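You operate a simulated robot arm through the tools that you are given. There is no shell and no other tool.

You are at the controls of a simulated robot arm. One attempt, no reset.

## Task
Put things in order on the white table. At the end: the white filter (marked "F7") from the white table stands where the short black hose stood; the small white cone from the white table stands where the white label bundle (marked "FIRM") stood; the white grease tube from the white table stands where the white filter stood; the short black hose from the white table stands where the small white cone stood; the white label bundle from the white table stands on top of the red tape roll; whatever was shut is shut again. Leave all else as you found it, and nothing knocked over.

Only the result counts: the job must be done as asked and must still hold three seconds after the hand-in. Knocking over, shifting, dropping, spilling or breaking anything else fails it.

## Robot
A 6-joint arm with a two-finger parallel gripper, fixed in place. Base frame: the origin is at the foot of the arm, x ahead of it, y to its left, z up; the work surface is at about z = 0.839. Units: m, rad, N and s.
With the tool pointing down near the work surface it reaches from about 0.34 to 0.76 m from the base axis. Its first joint turns from -1.152 to 1.152 rad. Payload 2.45 kg.
The TCP is the grasp point between the finger pads, 0.024 m short of the fingertips. In the tool frame z runs along the fingers and y along their closing line. Largest opening 0.068 m; finger width 0.017, thickness 0.01; the body of the gripper, 0.04 by 0.07 m, starts 0.041 m behind the TCP.
Orientation is told as [roll, pitch, yaw] about the base's x, y, z axes, in that order, counted from this pose: with the fingers straight down and closing along the base's y, the tool's x points along the base's -x, its y along +y and its z along -z.

## Interface
- The arm moves only by the tool play_rows. Its arguments are lists of equal length, an entry for each row: "delta_rot": the turn, a rotation vector about the tool's x, y, z in units of 180 degrees (1.0 is 180 degrees), a list of three; "dp": the shift along the tool's x, y, z in units of 200 mm (1.0 is 200 mm), a list of three; "gripper": the gripper command, from -1 (shut) to 1 (fully open), values between in proportion. In form: {"delta_rot": [[rx, ry, rz], ...], "dp": [[dx, dy, dz], ...], "gripper": [gripper, ...]}. A call has 1 to 20 rows; each row is the pose to reach, as a shift and turn from the pose commanded when the call began, along the tool's axes at that moment. A call with a number of a shift or a turn outside -1 to 1 is refused whole. A row lasts 0.2 s, in which the tool goes at most 0.05 m and 0.15 rad; a call with a longer step from one row to the next is refused whole, and so is a gripper value outside its range. Where a pose cannot be reached the arm comes as near as it can. A force on the tool above 40 N (or 10 N above the force at the start of the call, whichever is more), or a blocked arm, ends the call early, and 0.2 s more pass. Each finger travels about 0.108 m/s and halts on what it meets, pressing with about 23 N; the grip force reading is that of the motor and also rises with nothing between the fingers. The clock runs only during rows and for 0.2 s after the last one: add rows that repeat a pose to give the fingers time. It gives the time, the measured TCP pose, the force on the tool (base axes), the opening and the grip force at its end, in the units of the frame above (readings bear some noise), with the torque about the TCP (base axes, N m) and any sound that the robot's microphone picked up, and new pictures: "pictures" is both (left out), scene, wrist or none.
- Cameras (640 x 400 px; columns grow to the right, rows downward): "scene" is fixed at [0.1687, 0.4067, 1.4658]; the picture's right is [-0.74, -0.67, 0.00], its down [-0.43, 0.48, -0.77] and it looks along [0.51, -0.57, -0.64] (base axes); focal length 325 px, centre (320, 200). "wrist" rides on the gripper at [0.084, 0.011, -0.075] in the tool frame; the picture's right is [-0.13, 0.99, 0.00], its down [-0.60, -0.08, -0.79] and it looks along [-0.79, -0.10, 0.61] (tool axes); focal length 251 px, centre (320, 200). There is no depth. A picture from a camera that has moved, and an enlarged one, comes with that camera's place and axes in the base frame and with its lens. The place of the scene camera against the robot may be out by one fixed shift of up to 0.018 m in any direction.
- inspect(camera, box): a new picture of the part [left, top, right, bottom] of that camera's present view, enlarged. No time passes.
- job_done(): hands the job in; it is judged then, once.

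Places have to be worked out from the pictures, the camera data and where the tool is seen. Open the gripper and draw the arm clear of the work before you hand the job in, unless the task says otherwise.

The tools are called after "Request:" as name(argument=value, ...) on one line, values as JSON. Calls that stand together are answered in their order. play_rows: Moves the arm, as the interface text tells. Its arguments: {"type":"object","properties":{"delta_rot":{"type":"array","items":{"type":"array","items":{"type":"number"}}},"dp":{"type":"array","items":{"type":"array","items":{"type":"number"}}},"gripper":{"type":"array","items":{"type":"number"}},"pictures":{"type":"string","enum":["both","scene","wrist","none"]}},"required":["delta_rot","dp","gripper"]} The other tools are called the same way: inspect (camera, box) takes an enlarged picture of a part of a camera's view; job_done () hands the job in.

At the start:

```text
clock: 0.0
position: [0.3939, 0.1669, 1.1463]
ee_rot: [0.0, 0.001, 0.0]
wrist_force: [0.9, -0.6, 0.3]
torque: [0.01, -0.02, 0.04]
opening: 0.0678
grip_force: 0.2
```

scene: 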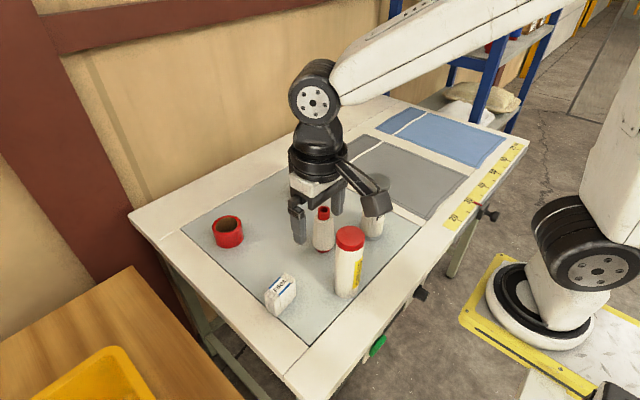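
wrist: 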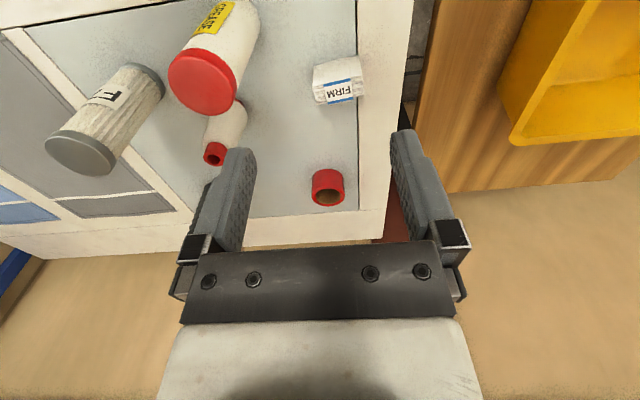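

I'll look closer at both camera views before any motion, to identify each object.

Request:
inspect(camera="scene", box=[180, 140, 440, 340])

Request:
inspect(camera="wrist", box=[0, 0, 400, 250])

Request:
inspect(camera="scene", box=[280, 160, 410, 310])

```text
2.00 times, centred on (310, 240) of scene
camera zoom: at [0.1687, 0.4067, 1.4658], right [-0.74, -0.67, 0.0], down [-0.43, 0.48, -0.77], along [0.51, -0.57, -0.64], focal length 650 px, centre (340, 120)
```

zoom: 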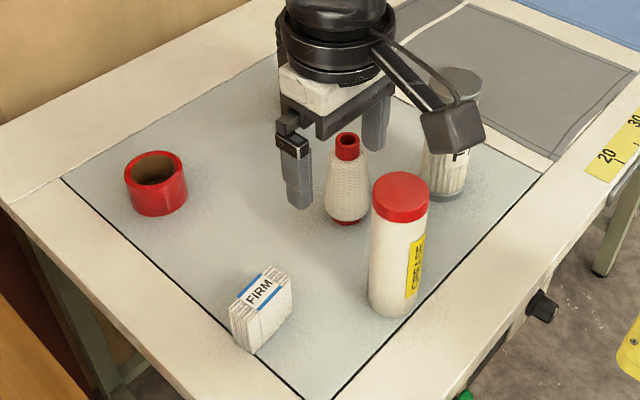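

```text
1.60 times, centred on (200, 125) of wrist
camera zoom: at [0.3086, 0.177, 1.2211], right [0.13, 0.99, 0.0], down [0.6, -0.08, 0.79], along [0.79, -0.1, -0.61], focal length 402 px, centre (512, 320)
```

zoom: 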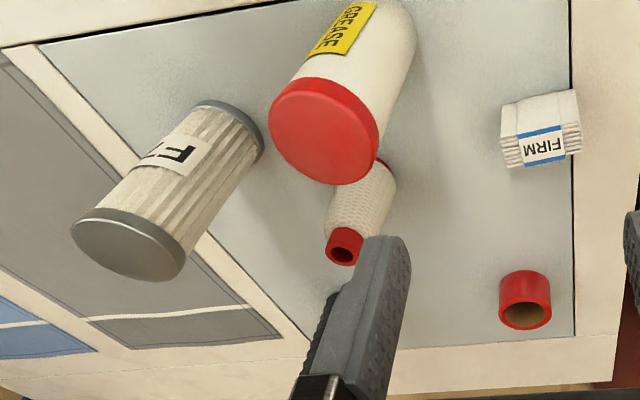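

```text
2.67 times, centred on (345, 235) of scene
camera zoom: at [0.1687, 0.4067, 1.4658], right [-0.74, -0.67, 0.0], down [-0.43, 0.48, -0.77], along [0.51, -0.57, -0.64], focal length 866 px, centre (253, 107)
```

zoom: 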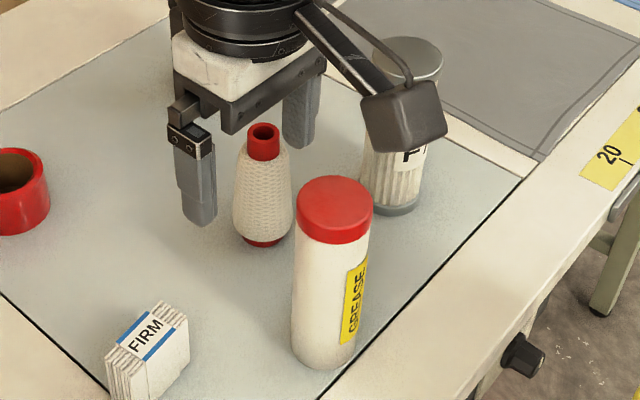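

The hose isn't obvious yet; there may be something dark behind the left finger. Inspecting it closely.

Request:
inspect(camera="wrist", box=[140, 120, 300, 280])

Request:
inspect(camera="scene", box=[260, 60, 420, 220])

Request:
inspect(camera="scene", box=[340, 200, 540, 360])

```text
2.50 times, centred on (220, 200) of wrist
camera zoom: at [0.3086, 0.177, 1.2211], right [0.13, 0.99, 0.0], down [0.6, -0.08, 0.79], along [0.79, -0.1, -0.61], focal length 629 px, centre (570, 200)
```

zoom: 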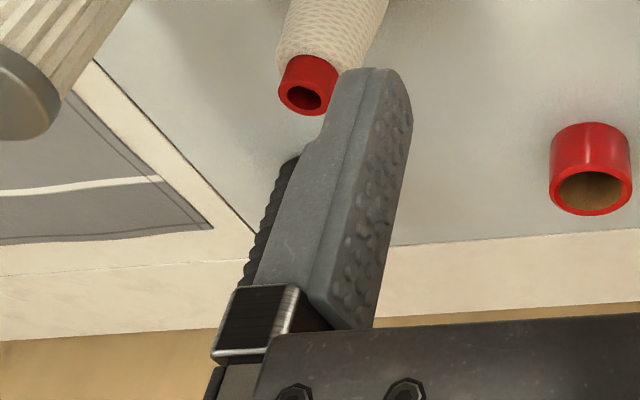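

```text
2.50 times, centred on (340, 140) of scene
camera zoom: at [0.1687, 0.4067, 1.4658], right [-0.74, -0.67, 0.0], down [-0.43, 0.48, -0.77], along [0.51, -0.57, -0.64], focal length 812 px, centre (270, 350)
```

zoom: 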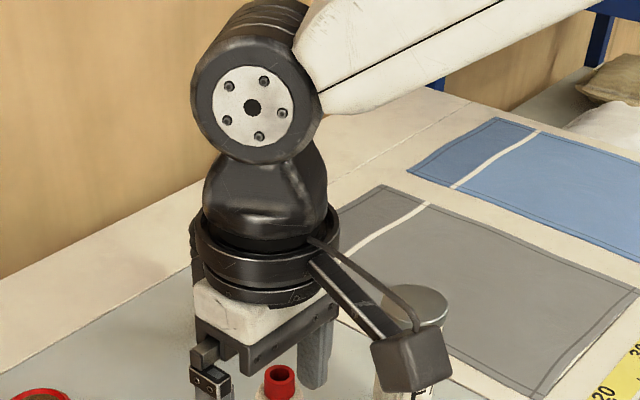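

```text
2.50 times, centred on (440, 280) of scene
camera zoom: at [0.1687, 0.4067, 1.4658], right [-0.74, -0.67, 0.0], down [-0.43, 0.48, -0.77], along [0.51, -0.57, -0.64], focal length 812 px, centre (20, 0)
```

zoom: 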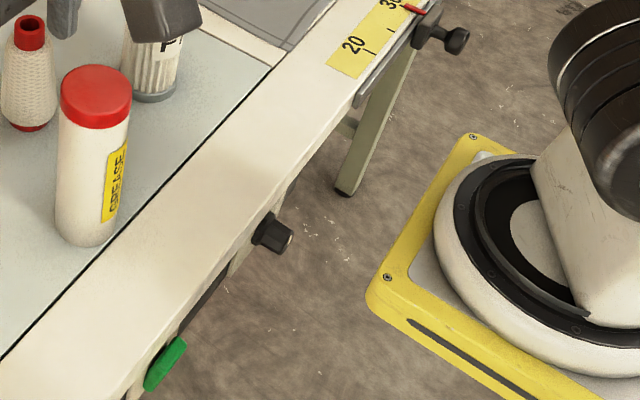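

Behind the left finger a ribbed black object is visible: that should be the short black hose at about (0.70, -0.11). I'll move the arm up and towards y≈0 (high above everything) to get a clear view of it and of the whole layout.

Request:
play_rows(delta_rot=[[0, 0, 0], [0, 0, 0], [0, 0, 0], [0, 0, 0], [0, 0, 0], [0, 0, 0]], dp=[[0.03, -0.16, -0.05], [0.06, -0.32, -0.1], [0.09, -0.48, -0.15], [0.12, -0.64, -0.2], [0.15, -0.835, -0.25], [0.15, -0.835, -0.25]], gripper=[1, 1, 1, 1, 1, 1], pictures="both")

```text
clock: 1.4
position: [0.3702, -0.0013, 1.1937]
ee_rot: [0.0, 0.005, -0.002]
wrist_force: [-0.2, 0.2, 0.0]
torque: [-0.03, -0.04, 0.0]
opening: 0.0682
grip_force: 0.1
out of reach, approached as far as the arm can: row 5, 6
camera wrist: at [0.2852, 0.0084, 1.2699], right [0.13, 0.99, 0.0], down [0.61, -0.08, 0.79], along [0.78, -0.1, -0.61], focal length 251 px, centre (320, 200)
```

scene: 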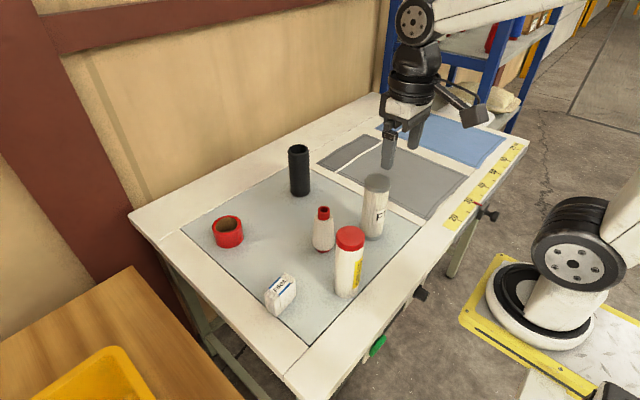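
wrist: 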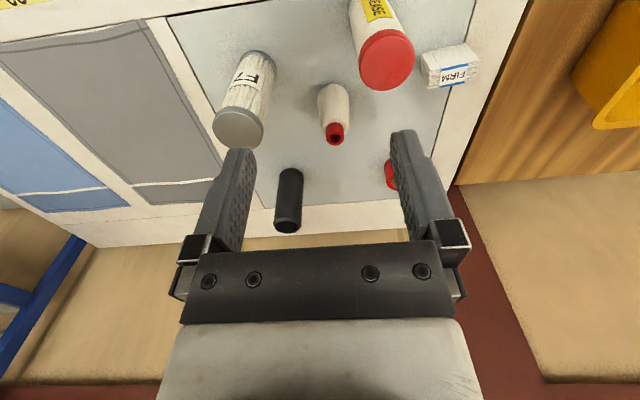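

The hose is now in full view in both cameras. I'll take enlarged looks to measure all objects.

Request:
inspect(camera="scene", box=[190, 130, 420, 330])

Request:
inspect(camera="scene", box=[200, 190, 310, 320])

Request:
inspect(camera="wrist", box=[190, 0, 510, 200])

Request:
inspect(camera="wrist", box=[190, 80, 382, 240])

```text
2.00 times, centred on (305, 230) of scene
camera zoom: at [0.1687, 0.4067, 1.4658], right [-0.74, -0.67, 0.0], down [-0.43, 0.48, -0.77], along [0.51, -0.57, -0.64], focal length 650 px, centre (350, 140)
```

zoom: 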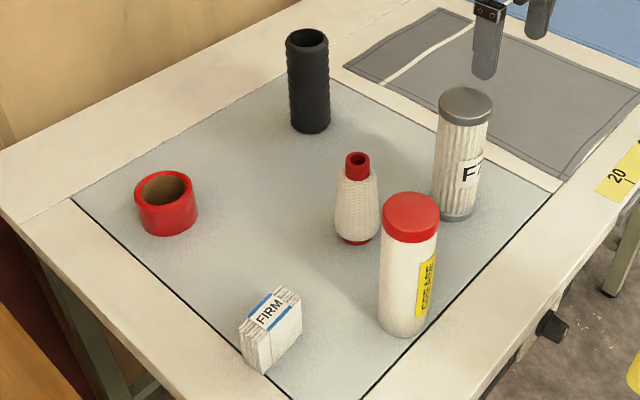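

```text
3.08 times, centred on (255, 255) of scene
camera zoom: at [0.1687, 0.4067, 1.4658], right [-0.74, -0.67, 0.0], down [-0.43, 0.48, -0.77], along [0.51, -0.57, -0.64], focal length 999 px, centre (520, 31)
```

zoom: 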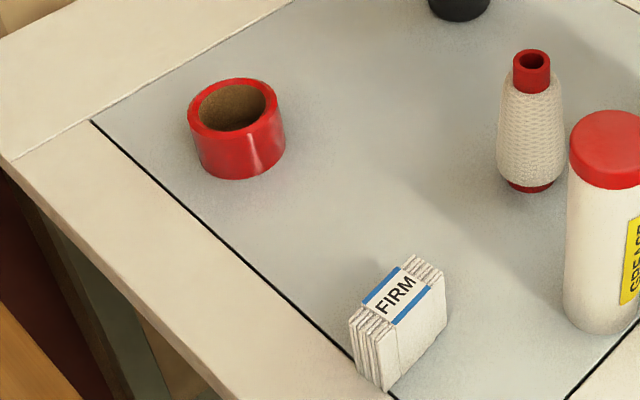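

```text
2.00 times, centred on (350, 100) of wrist
camera zoom: at [0.2852, 0.0084, 1.2699], right [0.13, 0.99, 0.0], down [0.61, -0.08, 0.79], along [0.78, -0.1, -0.61], focal length 503 px, centre (260, 400)
```

zoom: 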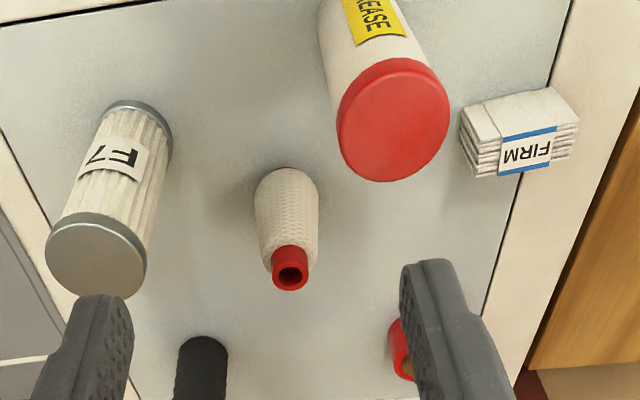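

```text
2.50 times, centred on (286, 160) of wrist
camera zoom: at [0.2852, 0.0084, 1.2699], right [0.13, 0.99, 0.0], down [0.61, -0.08, 0.79], along [0.78, -0.1, -0.61], focal length 629 px, centre (405, 300)
```

zoom: 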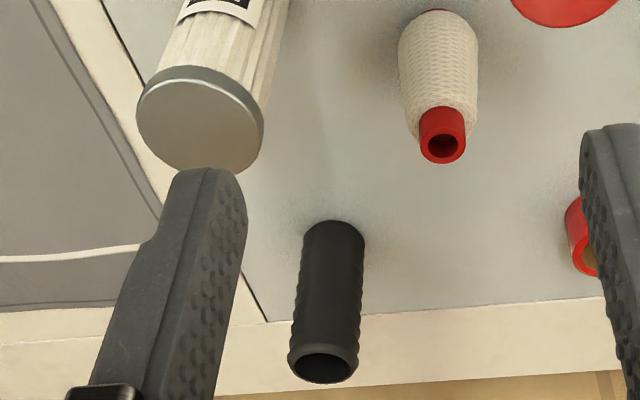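

Layout as I judge it (base x, y): filter ≈(0.465,-0.12), hose ≈(0.73,-0.122), cone ≈(0.535,0.0), grease ≈(0.41,0.06), labels ≈(0.497,0.18), tape ≈(0.725,0.14). The chain needs no buffer: label→tape, cone→label spot, hose→cone spot, filter→hose spot, grease→filter spot. I go to hover over the label bundle, turned so the fingers close over its thin side.

Request:
play_rows(delta_rot=[[0, 0, 0.0417], [0, 0, 0.0833], [0, 0, 0.125], [0, 0, 0.1667], [0, 0, 0.2083], [0, 0, 0.25], [0, 0, 0.2917], [0, 0, 0.3333], [0, 0, 0.375], [0, 0, 0.4167], [0, 0, 0.4583], [0, 0, 0.5], [0, 0, 0.5]], dp=[[-0.053, 0.0754, 0.0558], [-0.106, 0.151, 0.1117], [-0.159, 0.226, 0.1675], [-0.212, 0.302, 0.223], [-0.265, 0.377, 0.279], [-0.3175, 0.4525, 0.335], [-0.37, 0.528, 0.391], [-0.423, 0.603, 0.447], [-0.476, 0.679, 0.5025], [-0.529, 0.754, 0.558], [-0.582, 0.83, 0.614], [-0.635, 0.905, 0.67], [-0.635, 0.905, 0.67]], gripper=[1, 1, 1, 1, 1, 1, 1, 1, 1, 1, 1, 1, 1], pictures="both")

```text
clock: 4.2
position: [0.4992, 0.1791, 1.0607]
ee_rot: [-0.002, 0.001, -1.575]
wrist_force: [0.4, -0.5, 0.4]
torque: [0.0, -0.01, 0.01]
opening: 0.068
grip_force: 0.2
camera wrist: at [0.5093, 0.2633, 1.1356], right [0.99, -0.13, 0.0], down [-0.08, -0.6, 0.79], along [-0.11, -0.79, -0.61], focal length 251 px, centre (320, 200)
```

scene: 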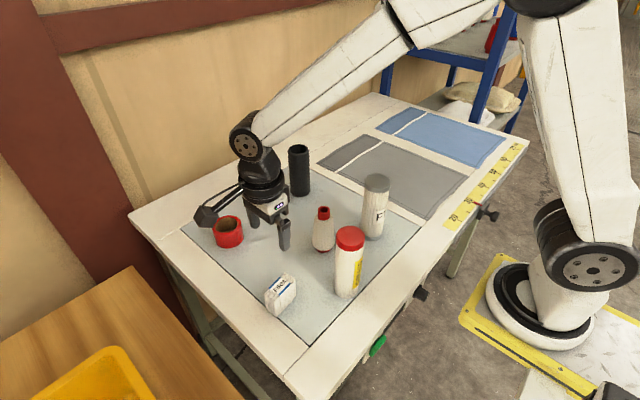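
wrist: 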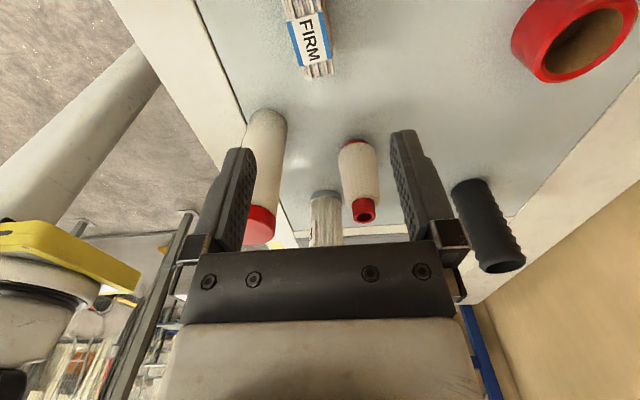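

The hover is reached; I zoom on the label bundle and tape for exact orientation and size.

Request:
inspect(camera="wrist", box=[250, 0, 378, 80])

Request:
inspect(camera="wrist", box=[496, 0, 640, 90])

Request:
inspect(camera="wrist", box=[200, 90, 440, 250])

```text
5.00 times, centred on (314, 40) of wrist
camera zoom: at [0.5093, 0.2633, 1.1356], right [0.99, -0.13, 0.0], down [-0.08, -0.6, 0.79], along [-0.11, -0.79, -0.61], focal length 1257 px, centre (350, 1000)
```

zoom: 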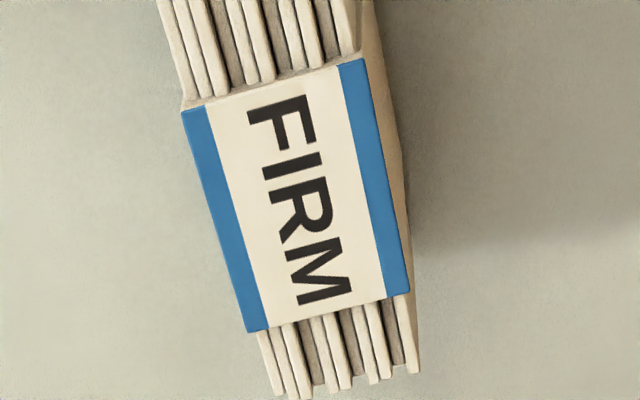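

```text
4.44 times, centred on (568, 45) of wrist
camera zoom: at [0.5093, 0.2633, 1.1356], right [0.99, -0.13, 0.0], down [-0.08, -0.6, 0.79], along [-0.11, -0.79, -0.61], focal length 1118 px, centre (-782, 889)
```

zoom: 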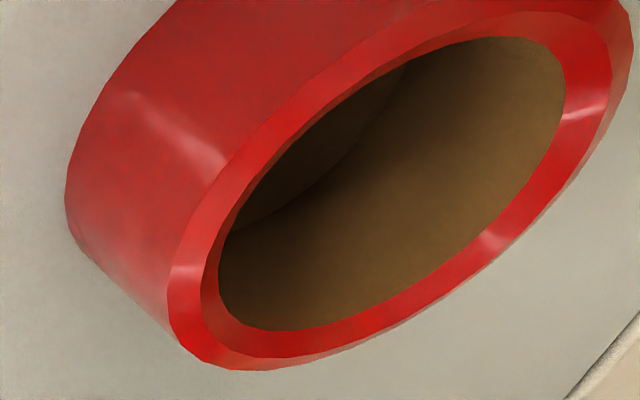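

```text
2.50 times, centred on (320, 170) of wrist
camera zoom: at [0.5093, 0.2633, 1.1356], right [0.99, -0.13, 0.0], down [-0.08, -0.6, 0.79], along [-0.11, -0.79, -0.61], focal length 629 px, centre (320, 275)
```

zoom: 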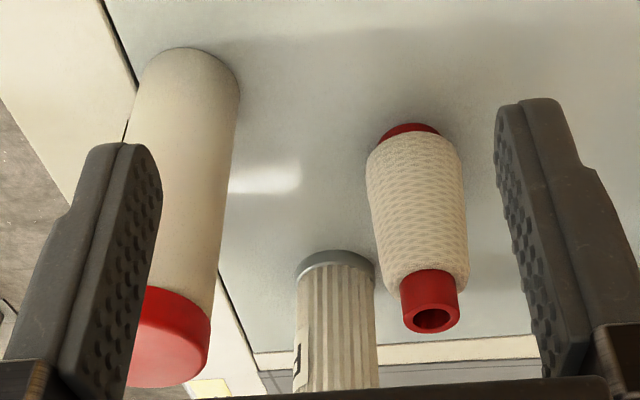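

Label band's top centre works out at about (0.488, 0.173), top z≈0.885, turned about +6°. I'll align yaw and centre, and go down to z≈0.95 (still above it) for a check.

Request:
play_rows(delta_rot=[[0, 0, -0.0175], [0, 0, -0.035], [0, 0, -0.035], [0, 0, -0.035], [0, 0, -0.035]], dp=[[-0.0307, -0.056, 0.15], [-0.0307, -0.056, 0.3], [-0.0307, -0.056, 0.45], [-0.0307, -0.056, 0.55], [-0.0307, -0.056, 0.55]], gripper=[1, 1, 1, 1, 1], pictures="both")

```text
clock: 5.4
position: [0.488, 0.1721, 0.9495]
ee_rot: [0.0, 0.001, -1.462]
wrist_force: [-0.5, 0.9, -0.5]
torque: [-0.02, -0.01, 0.02]
opening: 0.068
grip_force: 0.1
camera wrist: at [0.4887, 0.2575, 1.025], right [1.0, -0.02, 0.0], down [-0.01, -0.61, 0.79], along [-0.02, -0.79, -0.61], focal length 251 px, centre (320, 200)
```

scene: 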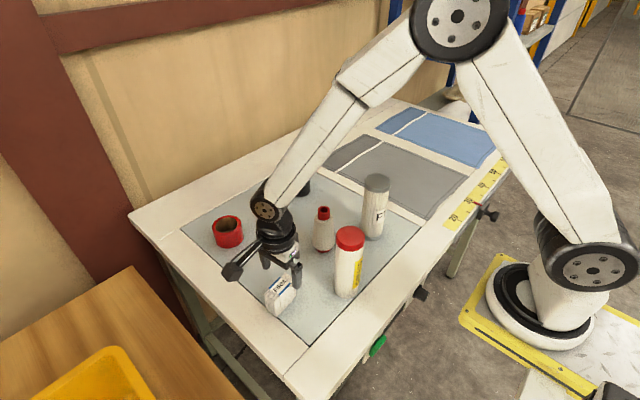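
wrist: 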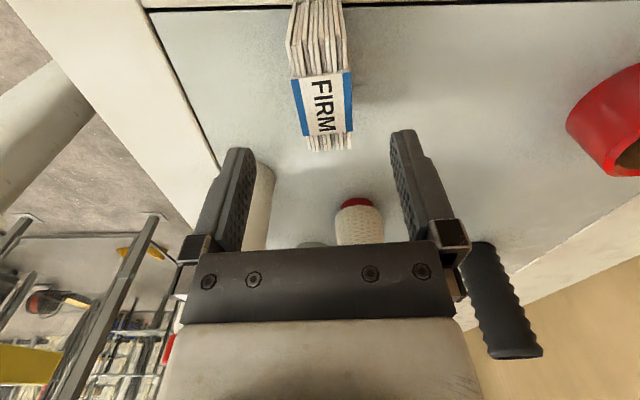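

The bundle is now nearly in line with the tool axis. I zoom to refine its height and centre.

Request:
inspect(camera="wrist", box=[240, 0, 400, 160])

Request:
inspect(camera="wrist", box=[528, 40, 640, 190])

```text
2.50 times, centred on (320, 80) of wrist
camera zoom: at [0.4887, 0.2575, 1.025], right [1.0, -0.02, 0.0], down [-0.01, -0.61, 0.79], along [-0.02, -0.79, -0.61], focal length 629 px, centre (320, 500)
```

zoom: 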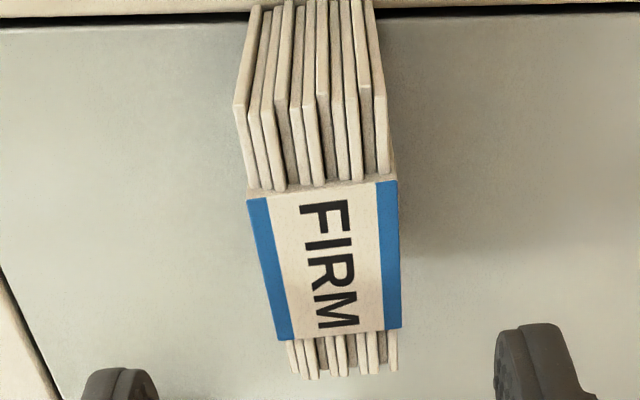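

```text
2.67 times, centred on (584, 115) of wrist
camera zoom: at [0.4887, 0.2575, 1.025], right [1.0, -0.02, 0.0], down [-0.01, -0.61, 0.79], along [-0.02, -0.79, -0.61], focal length 670 px, centre (-384, 427)
```

zoom: 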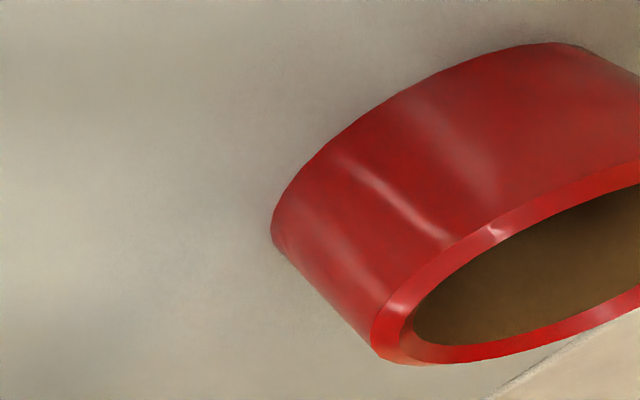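

The two views agree on: centre (0.489, 0.178), top z≈0.900, footprint ≈0.030×0.065, yaw ≈6°. I shift slightly, descend to z=0.872 and close.

Request:
play_rows(delta_rot=[[0, 0, 0], [0, 0, 0], [0, 0, 0], [0, 0, 0], [0, 0, 0], [0, 0, 0], [0, 0, 0]], dp=[[0.0293, 0.008, 0.1], [0.0293, 0.008, 0.2], [0.0293, 0.008, 0.3], [0.0293, 0.008, 0.3875], [0.0293, 0.008, 0.3875], [0.0293, 0.008, 0.3875], [0.0293, 0.008, 0.3875]], gripper=[1, 1, 1, 1, 1, 1, 1], pictures="both")

```text
clock: 7.0
position: [0.4874, 0.1789, 0.8713]
ee_rot: [-0.001, -0.001, -1.461]
wrist_force: [-0.3, 1.0, 0.2]
torque: [0.03, -0.01, 0.02]
opening: 0.068
grip_force: 0.0
camera wrist: at [0.4873, 0.2623, 0.9473], right [1.0, -0.02, 0.0], down [-0.01, -0.61, 0.79], along [-0.02, -0.79, -0.61], focal length 251 px, centre (320, 200)
```

scene: 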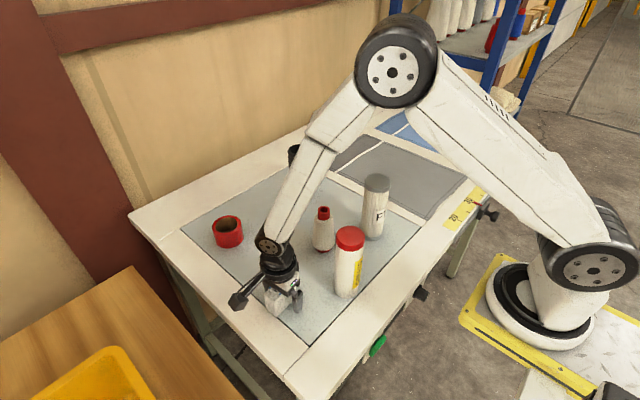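
wrist: 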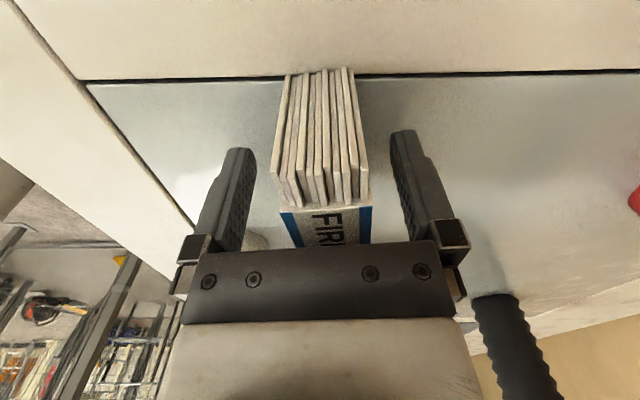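

The bundle sits centred between the open fingers, with clearance on both sides. Closing now.

Request:
play_rows(delta_rot=[[0, 0, 0], [0, 0, 0], [0, 0, 0], [0, 0, 0]], dp=[[0, 0, 0], [0, 0, 0], [0, 0, 0], [0, 0, 0]], gripper=[0.3, -0.2, -1, -1], pictures="wrist")

```text
clock: 8.0
position: [0.4863, 0.1788, 0.8718]
ee_rot: [0.0, 0.0, -1.463]
wrist_force: [-1.0, -0.8, 2.4]
torque: [0.06, -0.03, 0.02]
opening: 0.0293
grip_force: 23.1
camera wrist: at [0.4873, 0.2623, 0.9475], right [1.0, -0.02, 0.0], down [-0.01, -0.61, 0.79], along [-0.02, -0.79, -0.61], focal length 251 px, centre (320, 200)
```

wrist: 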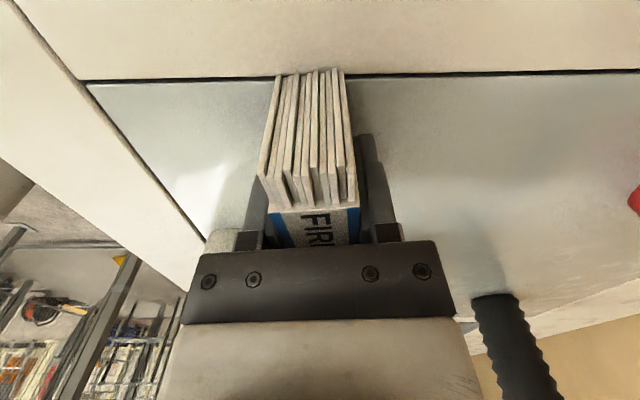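

Gripped (opening 0.029 m, 23 N). Before lifting I zoom in to note how the bundle sits in the fingers.

Request:
inspect(camera="wrist", box=[220, 50, 420, 260])

Request:
inspect(camera="scene", box=[210, 200, 330, 320])

```text
1.90 times, centred on (320, 155) of wrist
camera zoom: at [0.4873, 0.2623, 0.9475], right [1.0, -0.02, 0.0], down [-0.01, -0.61, 0.79], along [-0.02, -0.79, -0.61], focal length 479 px, centre (320, 286)
```

zoom: 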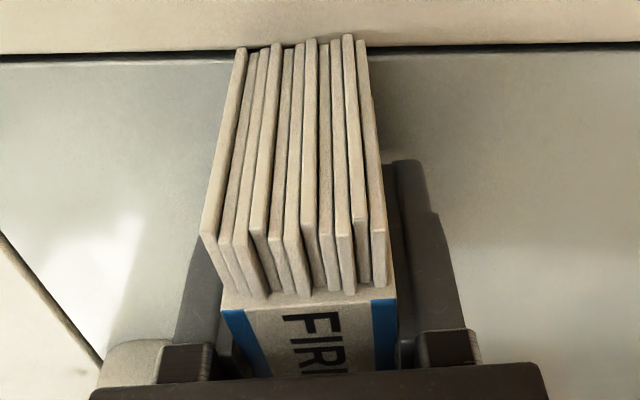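

```text
3.33 times, centred on (270, 260) of scene
camera zoom: at [0.1687, 0.4067, 1.4658], right [-0.74, -0.67, 0.0], down [-0.43, 0.48, -0.77], along [0.51, -0.57, -0.64], focal length 1082 px, centre (487, 0)
```

zoom: 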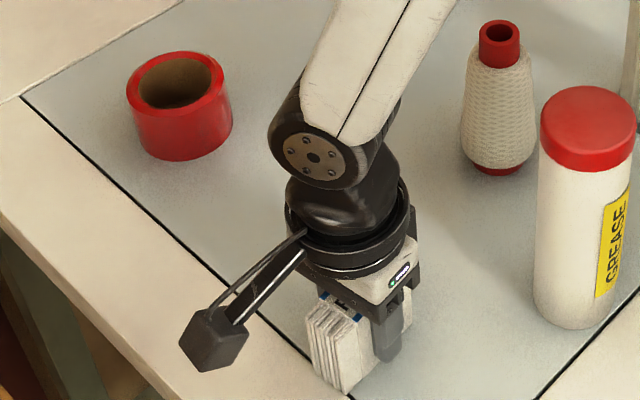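

Measured: bundle top z≈0.897, near end y≈0.210, so it's centred on the TCP within ~1 mm. I lift to z≈0.985 and carry it most of the way to the tape roll (centre ≈(0.732, 0.140), top z≈0.884).

Request:
play_rows(delta_rot=[[0, 0, 0], [0, 0, 0], [0, 0, 0], [0, 0, 0], [0, 0, 0], [0, 0, 0], [0, 0, 0], [0, 0, 0], [0, 0, 0], [0, 0, 0], [0, 0, 0], [0, 0, 0]], dp=[[0, 0, -0.08], [0, 0, -0.2], [0, 0, -0.38], [0, 0, -0.565], [-0.02, 0.075, -0.565], [-0.06, 0.225, -0.565], [-0.1, 0.375, -0.565], [-0.14, 0.525, -0.565], [-0.18, 0.675, -0.565], [-0.22, 0.825, -0.565], [-0.2408, 0.9, -0.565], [-0.2408, 0.9, -0.565]], gripper=[-1, -1, -1, -1, -1, -1, -1, -1, -1, -1, -1, -1], pictures="both")

```text
clock: 10.6
position: [0.6708, 0.1518, 0.9847]
ee_rot: [0.0, 0.001, -1.462]
wrist_force: [0.3, 0.2, 0.0]
torque: [0.02, 0.0, -0.02]
opening: 0.0
grip_force: 23.0
camera wrist: at [0.6731, 0.2355, 1.0602], right [1.0, -0.02, 0.0], down [-0.01, -0.61, 0.79], along [-0.02, -0.79, -0.61], focal length 251 px, centre (320, 200)
```

scene: 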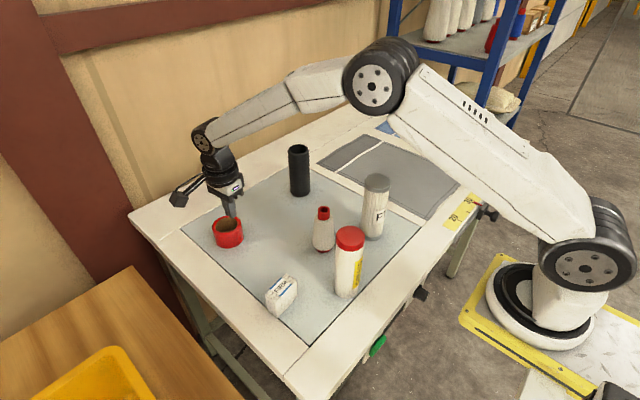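
wrist: 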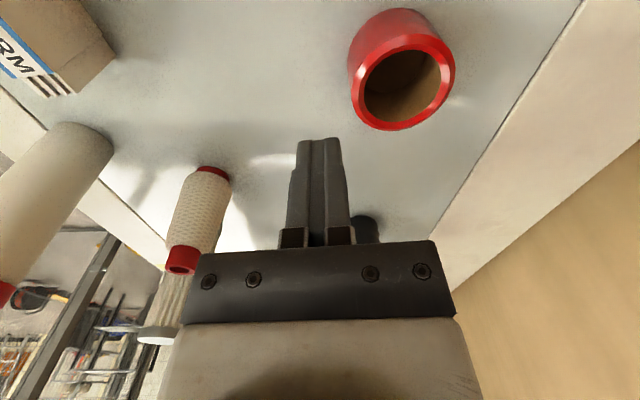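

The fingers closed to 0 during the lift: the bundle slipped out and stayed behind. I inspect how it stands now.

Request:
inspect(camera="scene", box=[200, 190, 310, 320])

Request:
inspect(camera="wrist", box=[0, 0, 200, 125])

Request:
inspect(camera="wrist", box=[320, 0, 480, 150])

```text
3.08 times, centred on (255, 255) of scene
camera zoom: at [0.1687, 0.4067, 1.4658], right [-0.74, -0.67, 0.0], down [-0.43, 0.48, -0.77], along [0.51, -0.57, -0.64], focal length 999 px, centre (520, 31)
```

zoom: 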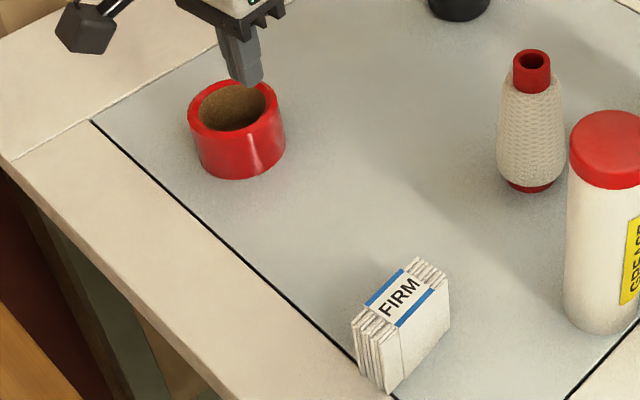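

```text
3.20 times, centred on (100, 62) of wrist
camera zoom: at [0.6731, 0.2355, 1.0602], right [1.0, -0.02, 0.0], down [-0.01, -0.61, 0.79], along [-0.02, -0.79, -0.61], focal length 805 px, centre (1024, 640)
```

zoom: 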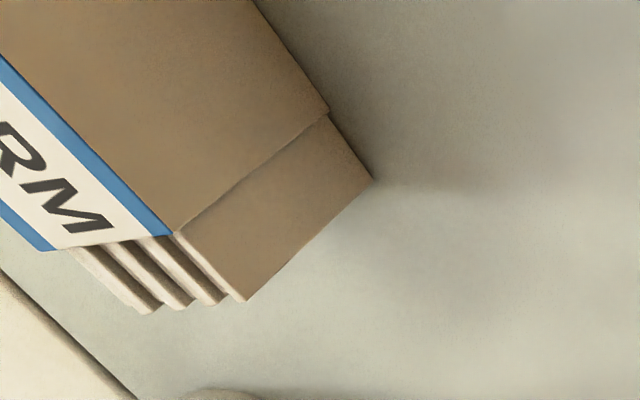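

```text
2.67 times, centred on (400, 75) of wrist
camera zoom: at [0.6731, 0.2355, 1.0602], right [1.0, -0.02, 0.0], down [-0.01, -0.61, 0.79], along [-0.02, -0.79, -0.61], focal length 670 px, centre (107, 533)
```

zoom: 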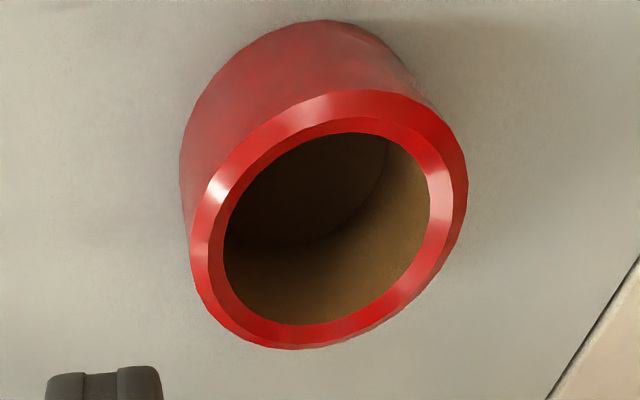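

The bundle still stands upright, shifted only ~3 mm. I go back over its spot with open gripper to retry with a slower lift.

Request:
play_rows(delta_rot=[[0, 0, 0], [0, 0, 0], [0, 0, 0], [0, 0, 0], [0, 0, 0], [0, 0, 0], [0, 0, 0], [0, 0, 0]], dp=[[0.03, -0.12, 0], [0.07, -0.26, 0], [0.11, -0.41, 0], [0.15, -0.56, 0], [0.19, -0.71, 0], [0.22, -0.84, 0], [0.2408, -0.9, 0], [0.2408, -0.9, 0]], gripper=[1, 1, 1, 1, 1, 1, 1, 1], pictures="both")

Request:
inspect(camera="wrist", box=[240, 0, 400, 160])

```text
clock: 12.4
position: [0.4873, 0.1787, 0.9854]
ee_rot: [0.001, 0.001, -1.463]
wrist_force: [0.2, 0.5, 0.3]
torque: [0.01, -0.03, -0.02]
opening: 0.0681
grip_force: 0.1
camera wrist: at [0.488, 0.2638, 1.0605], right [1.0, -0.02, 0.0], down [-0.01, -0.61, 0.79], along [-0.02, -0.79, -0.61], focal length 251 px, centre (320, 200)
```

scene: 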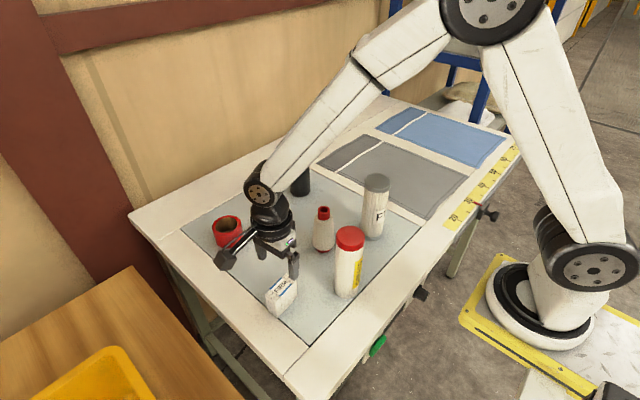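
wrist: 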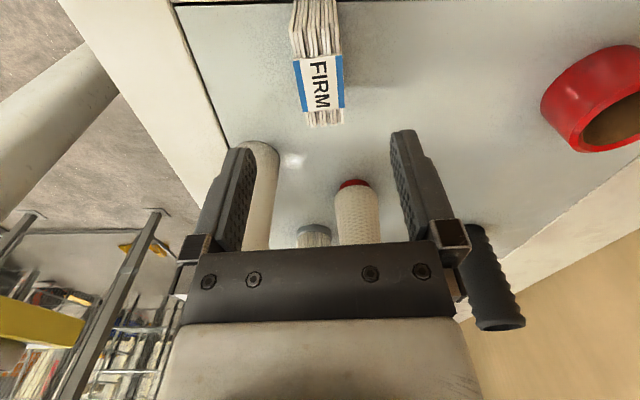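

```text
2.50 times, centred on (320, 80) of wrist
camera zoom: at [0.488, 0.2638, 1.0605], right [1.0, -0.02, 0.0], down [-0.01, -0.61, 0.79], along [-0.02, -0.79, -0.61], focal length 629 px, centre (320, 500)
```

zoom: 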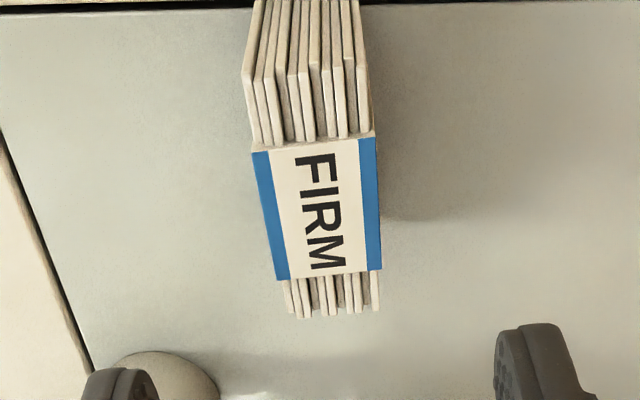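

The bundle is at (0.4865, 0.177), right on the tool axis. Descend a bit deeper (z≈0.868), close, and hold for longer.

Request:
play_rows(delta_rot=[[0, 0, 0], [0, 0, 0], [0, 0, 0], [0, 0, 0], [0, 0, 0], [0, 0, 0], [0, 0, 0], [0, 0, 0], [0, 0, 0], [0, 0, 0], [0, 0, 0], [0, 0, 0]], dp=[[-0.005, 0, 0.15], [-0.005, 0, 0.3], [-0.005, 0, 0.45], [-0.005, 0, 0.587], [-0.005, 0, 0.587], [-0.005, 0, 0.587], [-0.005, 0, 0.587], [-0.005, 0, 0.587], [-0.005, 0, 0.587], [-0.005, 0, 0.587], [-0.005, 0, 0.587], [-0.005, 0, 0.587]], gripper=[1, 1, 1, 1, 1, 0.4, 0.1, -0.2, -0.5, -1, -1, -1], pictures="both")

```text
clock: 15.0
position: [0.4887, 0.1773, 0.8678]
ee_rot: [-0.002, 0.0, -1.463]
wrist_force: [-0.1, 0.6, 0.4]
torque: [0.03, 0.01, -0.03]
opening: 0.0297
grip_force: 22.6
camera wrist: at [0.4893, 0.2613, 0.9426], right [1.0, -0.02, 0.0], down [-0.01, -0.61, 0.79], along [-0.02, -0.79, -0.61], focal length 251 px, centre (320, 200)
```

scene: 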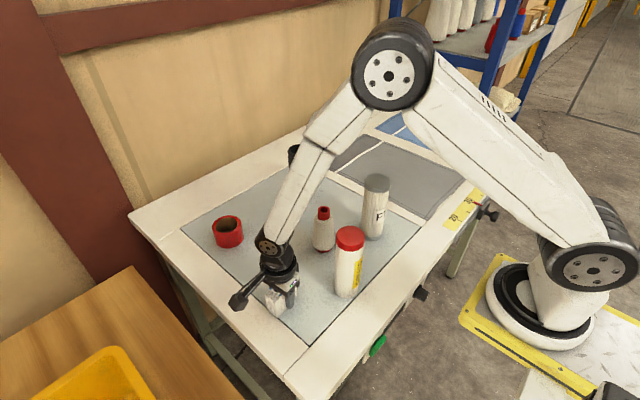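
wrist: 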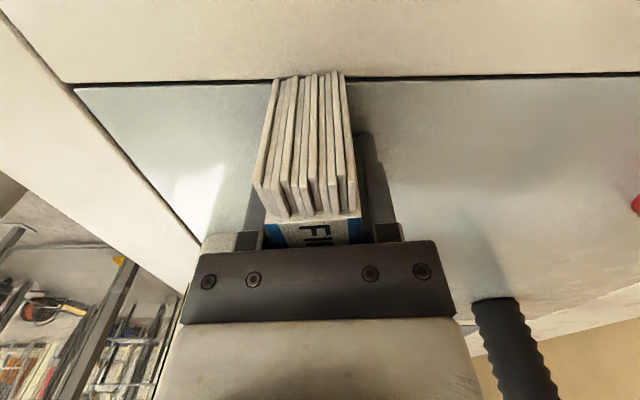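

Gripped again at 0.0297 m. Now a very slow, short lift (≈2.4 cm) to see whether it holds.

Request:
play_rows(delta_rot=[[0, 0, 0], [0, 0, 0], [0, 0, 0], [0, 0, 0], [0, 0, 0], [0, 0, 0], [0, 0, 0], [0, 0, 0]], dp=[[0, 0, -0.01], [0, 0, -0.025], [0, 0, -0.04], [0, 0, -0.055], [0, 0, -0.07], [0, 0, -0.085], [0, 0, -0.1], [0, 0, -0.11]], gripper=[-1, -1, -1, -1, -1, -1, -1, -1], pictures="both")

```text
clock: 16.8
position: [0.4868, 0.1778, 0.889]
ee_rot: [-0.001, -0.001, -1.463]
wrist_force: [-0.1, -1.0, 0.2]
torque: [-0.03, 0.01, -0.03]
opening: 0.0298
grip_force: 23.1
camera wrist: at [0.4883, 0.2625, 0.9652], right [1.0, -0.02, 0.0], down [-0.01, -0.61, 0.79], along [-0.02, -0.79, -0.61], focal length 251 px, centre (320, 200)
```

scene: 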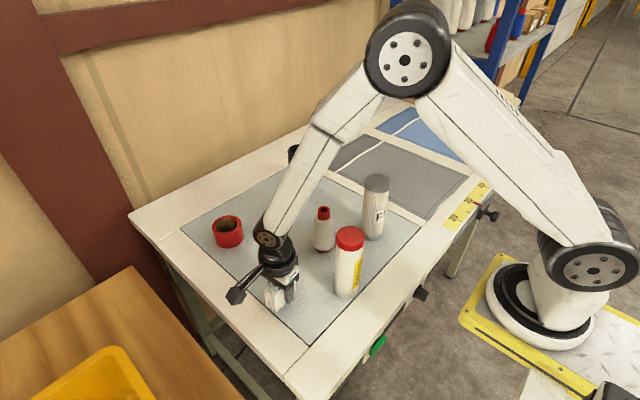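
wrist: 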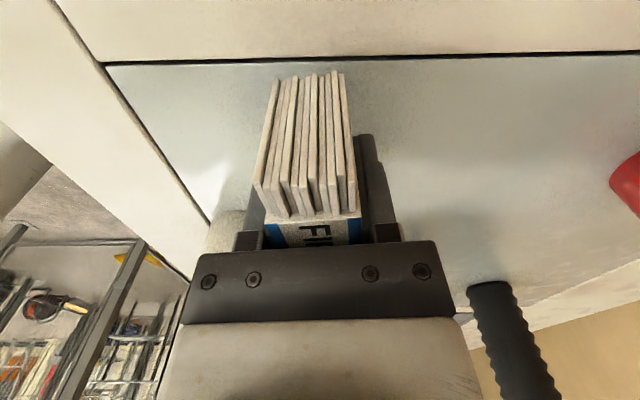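

It holds when lifted slowly (it hasn't moved in the fingers). Continue lifting gently to z≈0.945.

Request:
play_rows(delta_rot=[[0, 0, 0], [0, 0, 0], [0, 0, 0], [0, 0, 0], [0, 0, 0], [0, 0, 0], [0, 0, 0], [0, 0, 0], [0, 0, 0], [0, 0, 0], [0, 0, 0], [0, 0, 0], [0, 0, 0]], dp=[[0, 0, -0.015], [0, 0, -0.04], [0, 0, -0.065], [0, 0, -0.09], [0, 0, -0.115], [0, 0, -0.14], [0, 0, -0.165], [0, 0, -0.19], [0, 0, -0.215], [0, 0, -0.24], [0, 0, -0.265], [0, 0, -0.28], [0, 0, -0.28]], gripper=[-1, -1, -1, -1, -1, -1, -1, -1, -1, -1, -1, -1, -1], pictures="wrist")

```text
clock: 19.6
position: [0.4876, 0.1778, 0.9466]
ee_rot: [-0.003, -0.002, -1.462]
wrist_force: [0.1, 0.7, -0.5]
torque: [0.0, -0.01, -0.01]
opening: 0.0298
grip_force: 23.2
camera wrist: at [0.4878, 0.2621, 1.0212], right [1.0, -0.02, 0.0], down [-0.01, -0.61, 0.79], along [-0.02, -0.79, -0.61], focal length 251 px, centre (320, 200)
```

wrist: 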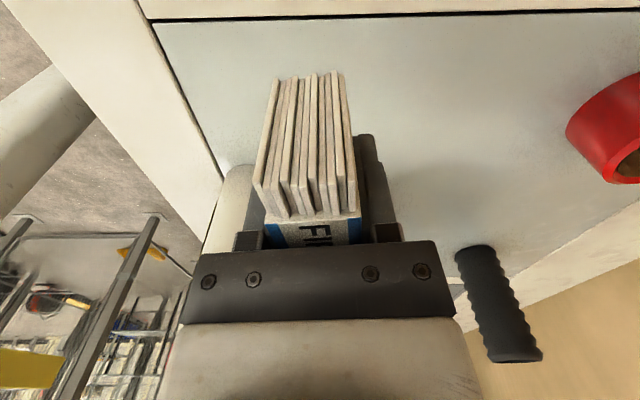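

Still firm. I carry it slowly (10 mm per row) towards the tape roll.

Request:
play_rows(delta_rot=[[0, 0, 0], [0, 0, 0], [0, 0, 0], [0, 0, 0], [0, 0, 0], [0, 0, 0], [0, 0, 0], [0, 0, 0], [0, 0, 0], [0, 0, 0], [0, 0, 0], [0, 0, 0], [0, 0, 0], [0, 0, 0], [0, 0, 0], [0, 0, 0], [0, 0, 0], [0, 0, 0], [0, 0, 0], [0, 0, 0]], dp=[[-0.006, 0.0228, 0], [-0.016, 0.06, 0], [-0.029, 0.11, 0], [-0.0424, 0.16, 0], [-0.0556, 0.21, 0], [-0.0689, 0.26, 0], [-0.0821, 0.31, 0], [-0.0953, 0.36, 0], [-0.1086, 0.41, 0], [-0.1218, 0.46, 0], [-0.1351, 0.51, 0], [-0.1483, 0.56, 0], [-0.1616, 0.61, 0], [-0.1748, 0.66, 0], [-0.188, 0.71, 0], [-0.2013, 0.76, 0], [-0.2145, 0.81, 0], [-0.2278, 0.86, 0], [-0.241, 0.91, 0], [-0.2516, 0.95, 0]], gripper=[-1, -1, -1, -1, -1, -1, -1, -1, -1, -1, -1, -1, -1, -1, -1, -1, -1, -1, -1, -1], pictures="wrist")

```text
clock: 23.8
position: [0.6819, 0.1493, 0.945]
ee_rot: [-0.002, 0.0, -1.462]
wrist_force: [-0.4, -0.1, -0.5]
torque: [0.0, -0.04, 0.05]
opening: 0.03
grip_force: 23.2
camera wrist: at [0.6832, 0.2333, 1.0207], right [1.0, -0.02, 0.0], down [-0.01, -0.61, 0.79], along [-0.02, -0.79, -0.61], focal length 251 px, centre (320, 200)
```

wrist: 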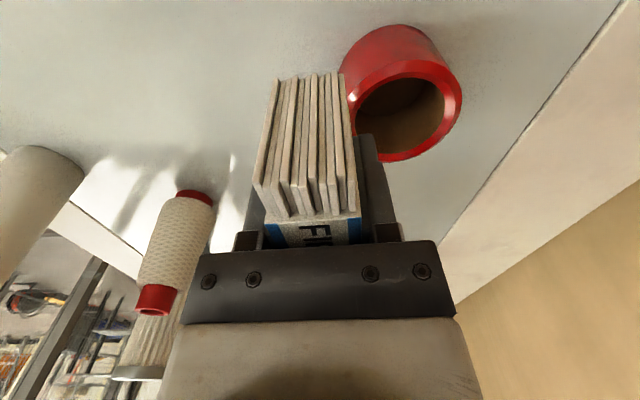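

Still held. Finishing the approach above the roll, then I check alignment.

Request:
play_rows(delta_rot=[[0, 0, 0], [0, 0, 0], [0, 0, 0], [0, 0, 0], [0, 0, 0], [0, 0, 0], [0, 0, 0]], dp=[[-0.008, 0.03, 0], [-0.02, 0.075, 0], [-0.034, 0.12, 0], [-0.046, 0.165, 0], [-0.058, 0.205, 0], [-0.068, 0.242, 0], [-0.068, 0.242, 0]], gripper=[-1, -1, -1, -1, -1, -1, -1], pictures="both")

Request:
inspect(camera="wrist", box=[220, 0, 420, 250])

Request:
inspect(camera="scene", box=[170, 150, 290, 260])

```text
clock: 25.4
position: [0.7307, 0.1415, 0.945]
ee_rot: [-0.001, 0.0, -1.461]
wrist_force: [-0.4, 0.0, -0.6]
torque: [0.01, 0.01, -0.03]
opening: 0.0298
grip_force: 23.4
camera wrist: at [0.7321, 0.2252, 1.0201], right [1.0, -0.02, 0.0], down [-0.01, -0.61, 0.79], along [-0.02, -0.79, -0.61], focal length 251 px, centre (320, 200)
```

scene: 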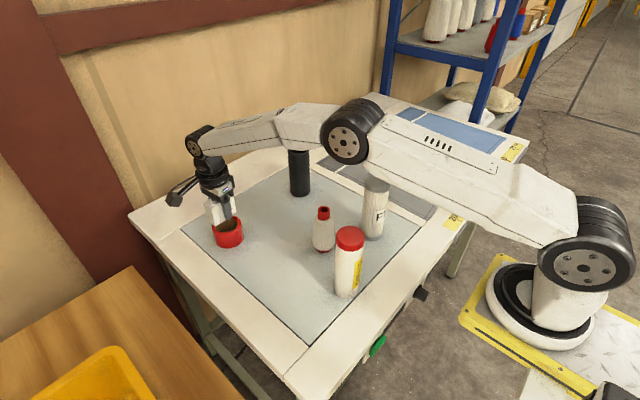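
wrist: 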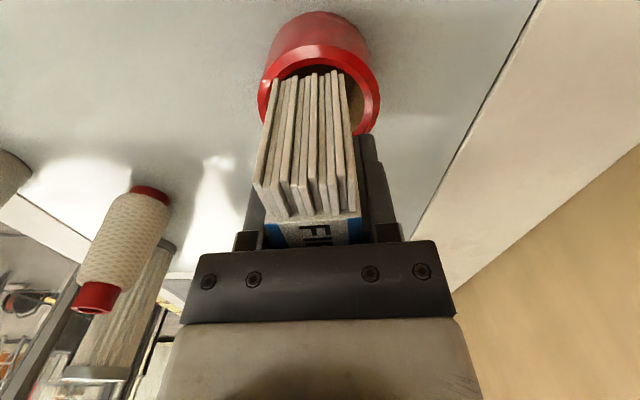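

```text
1.60 times, centred on (320, 125) of wrist
camera zoom: at [0.7321, 0.2252, 1.0201], right [1.0, -0.02, 0.0], down [-0.01, -0.61, 0.79], along [-0.02, -0.79, -0.61], focal length 402 px, centre (320, 320)
```

zoom: 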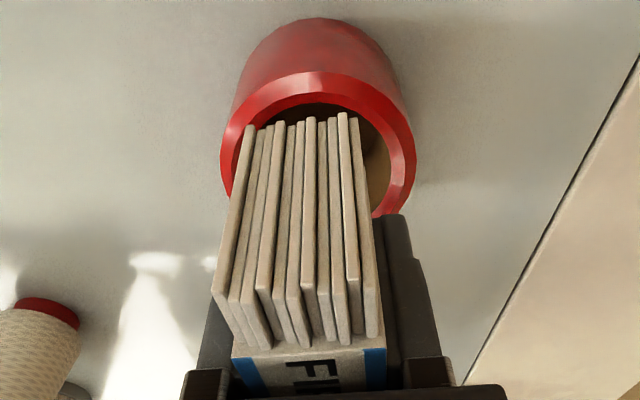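

```text
3.64 times, centred on (230, 205) of scene
camera zoom: at [0.1687, 0.4067, 1.4658], right [-0.74, -0.67, 0.0], down [-0.43, 0.48, -0.77], along [0.51, -0.57, -0.64], focal length 1181 px, centre (647, 182)
```

zoom: 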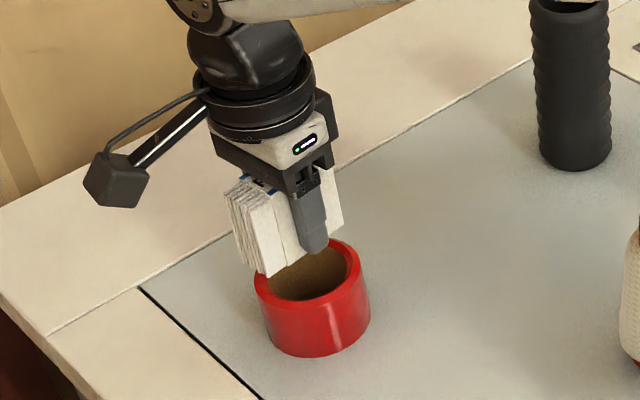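

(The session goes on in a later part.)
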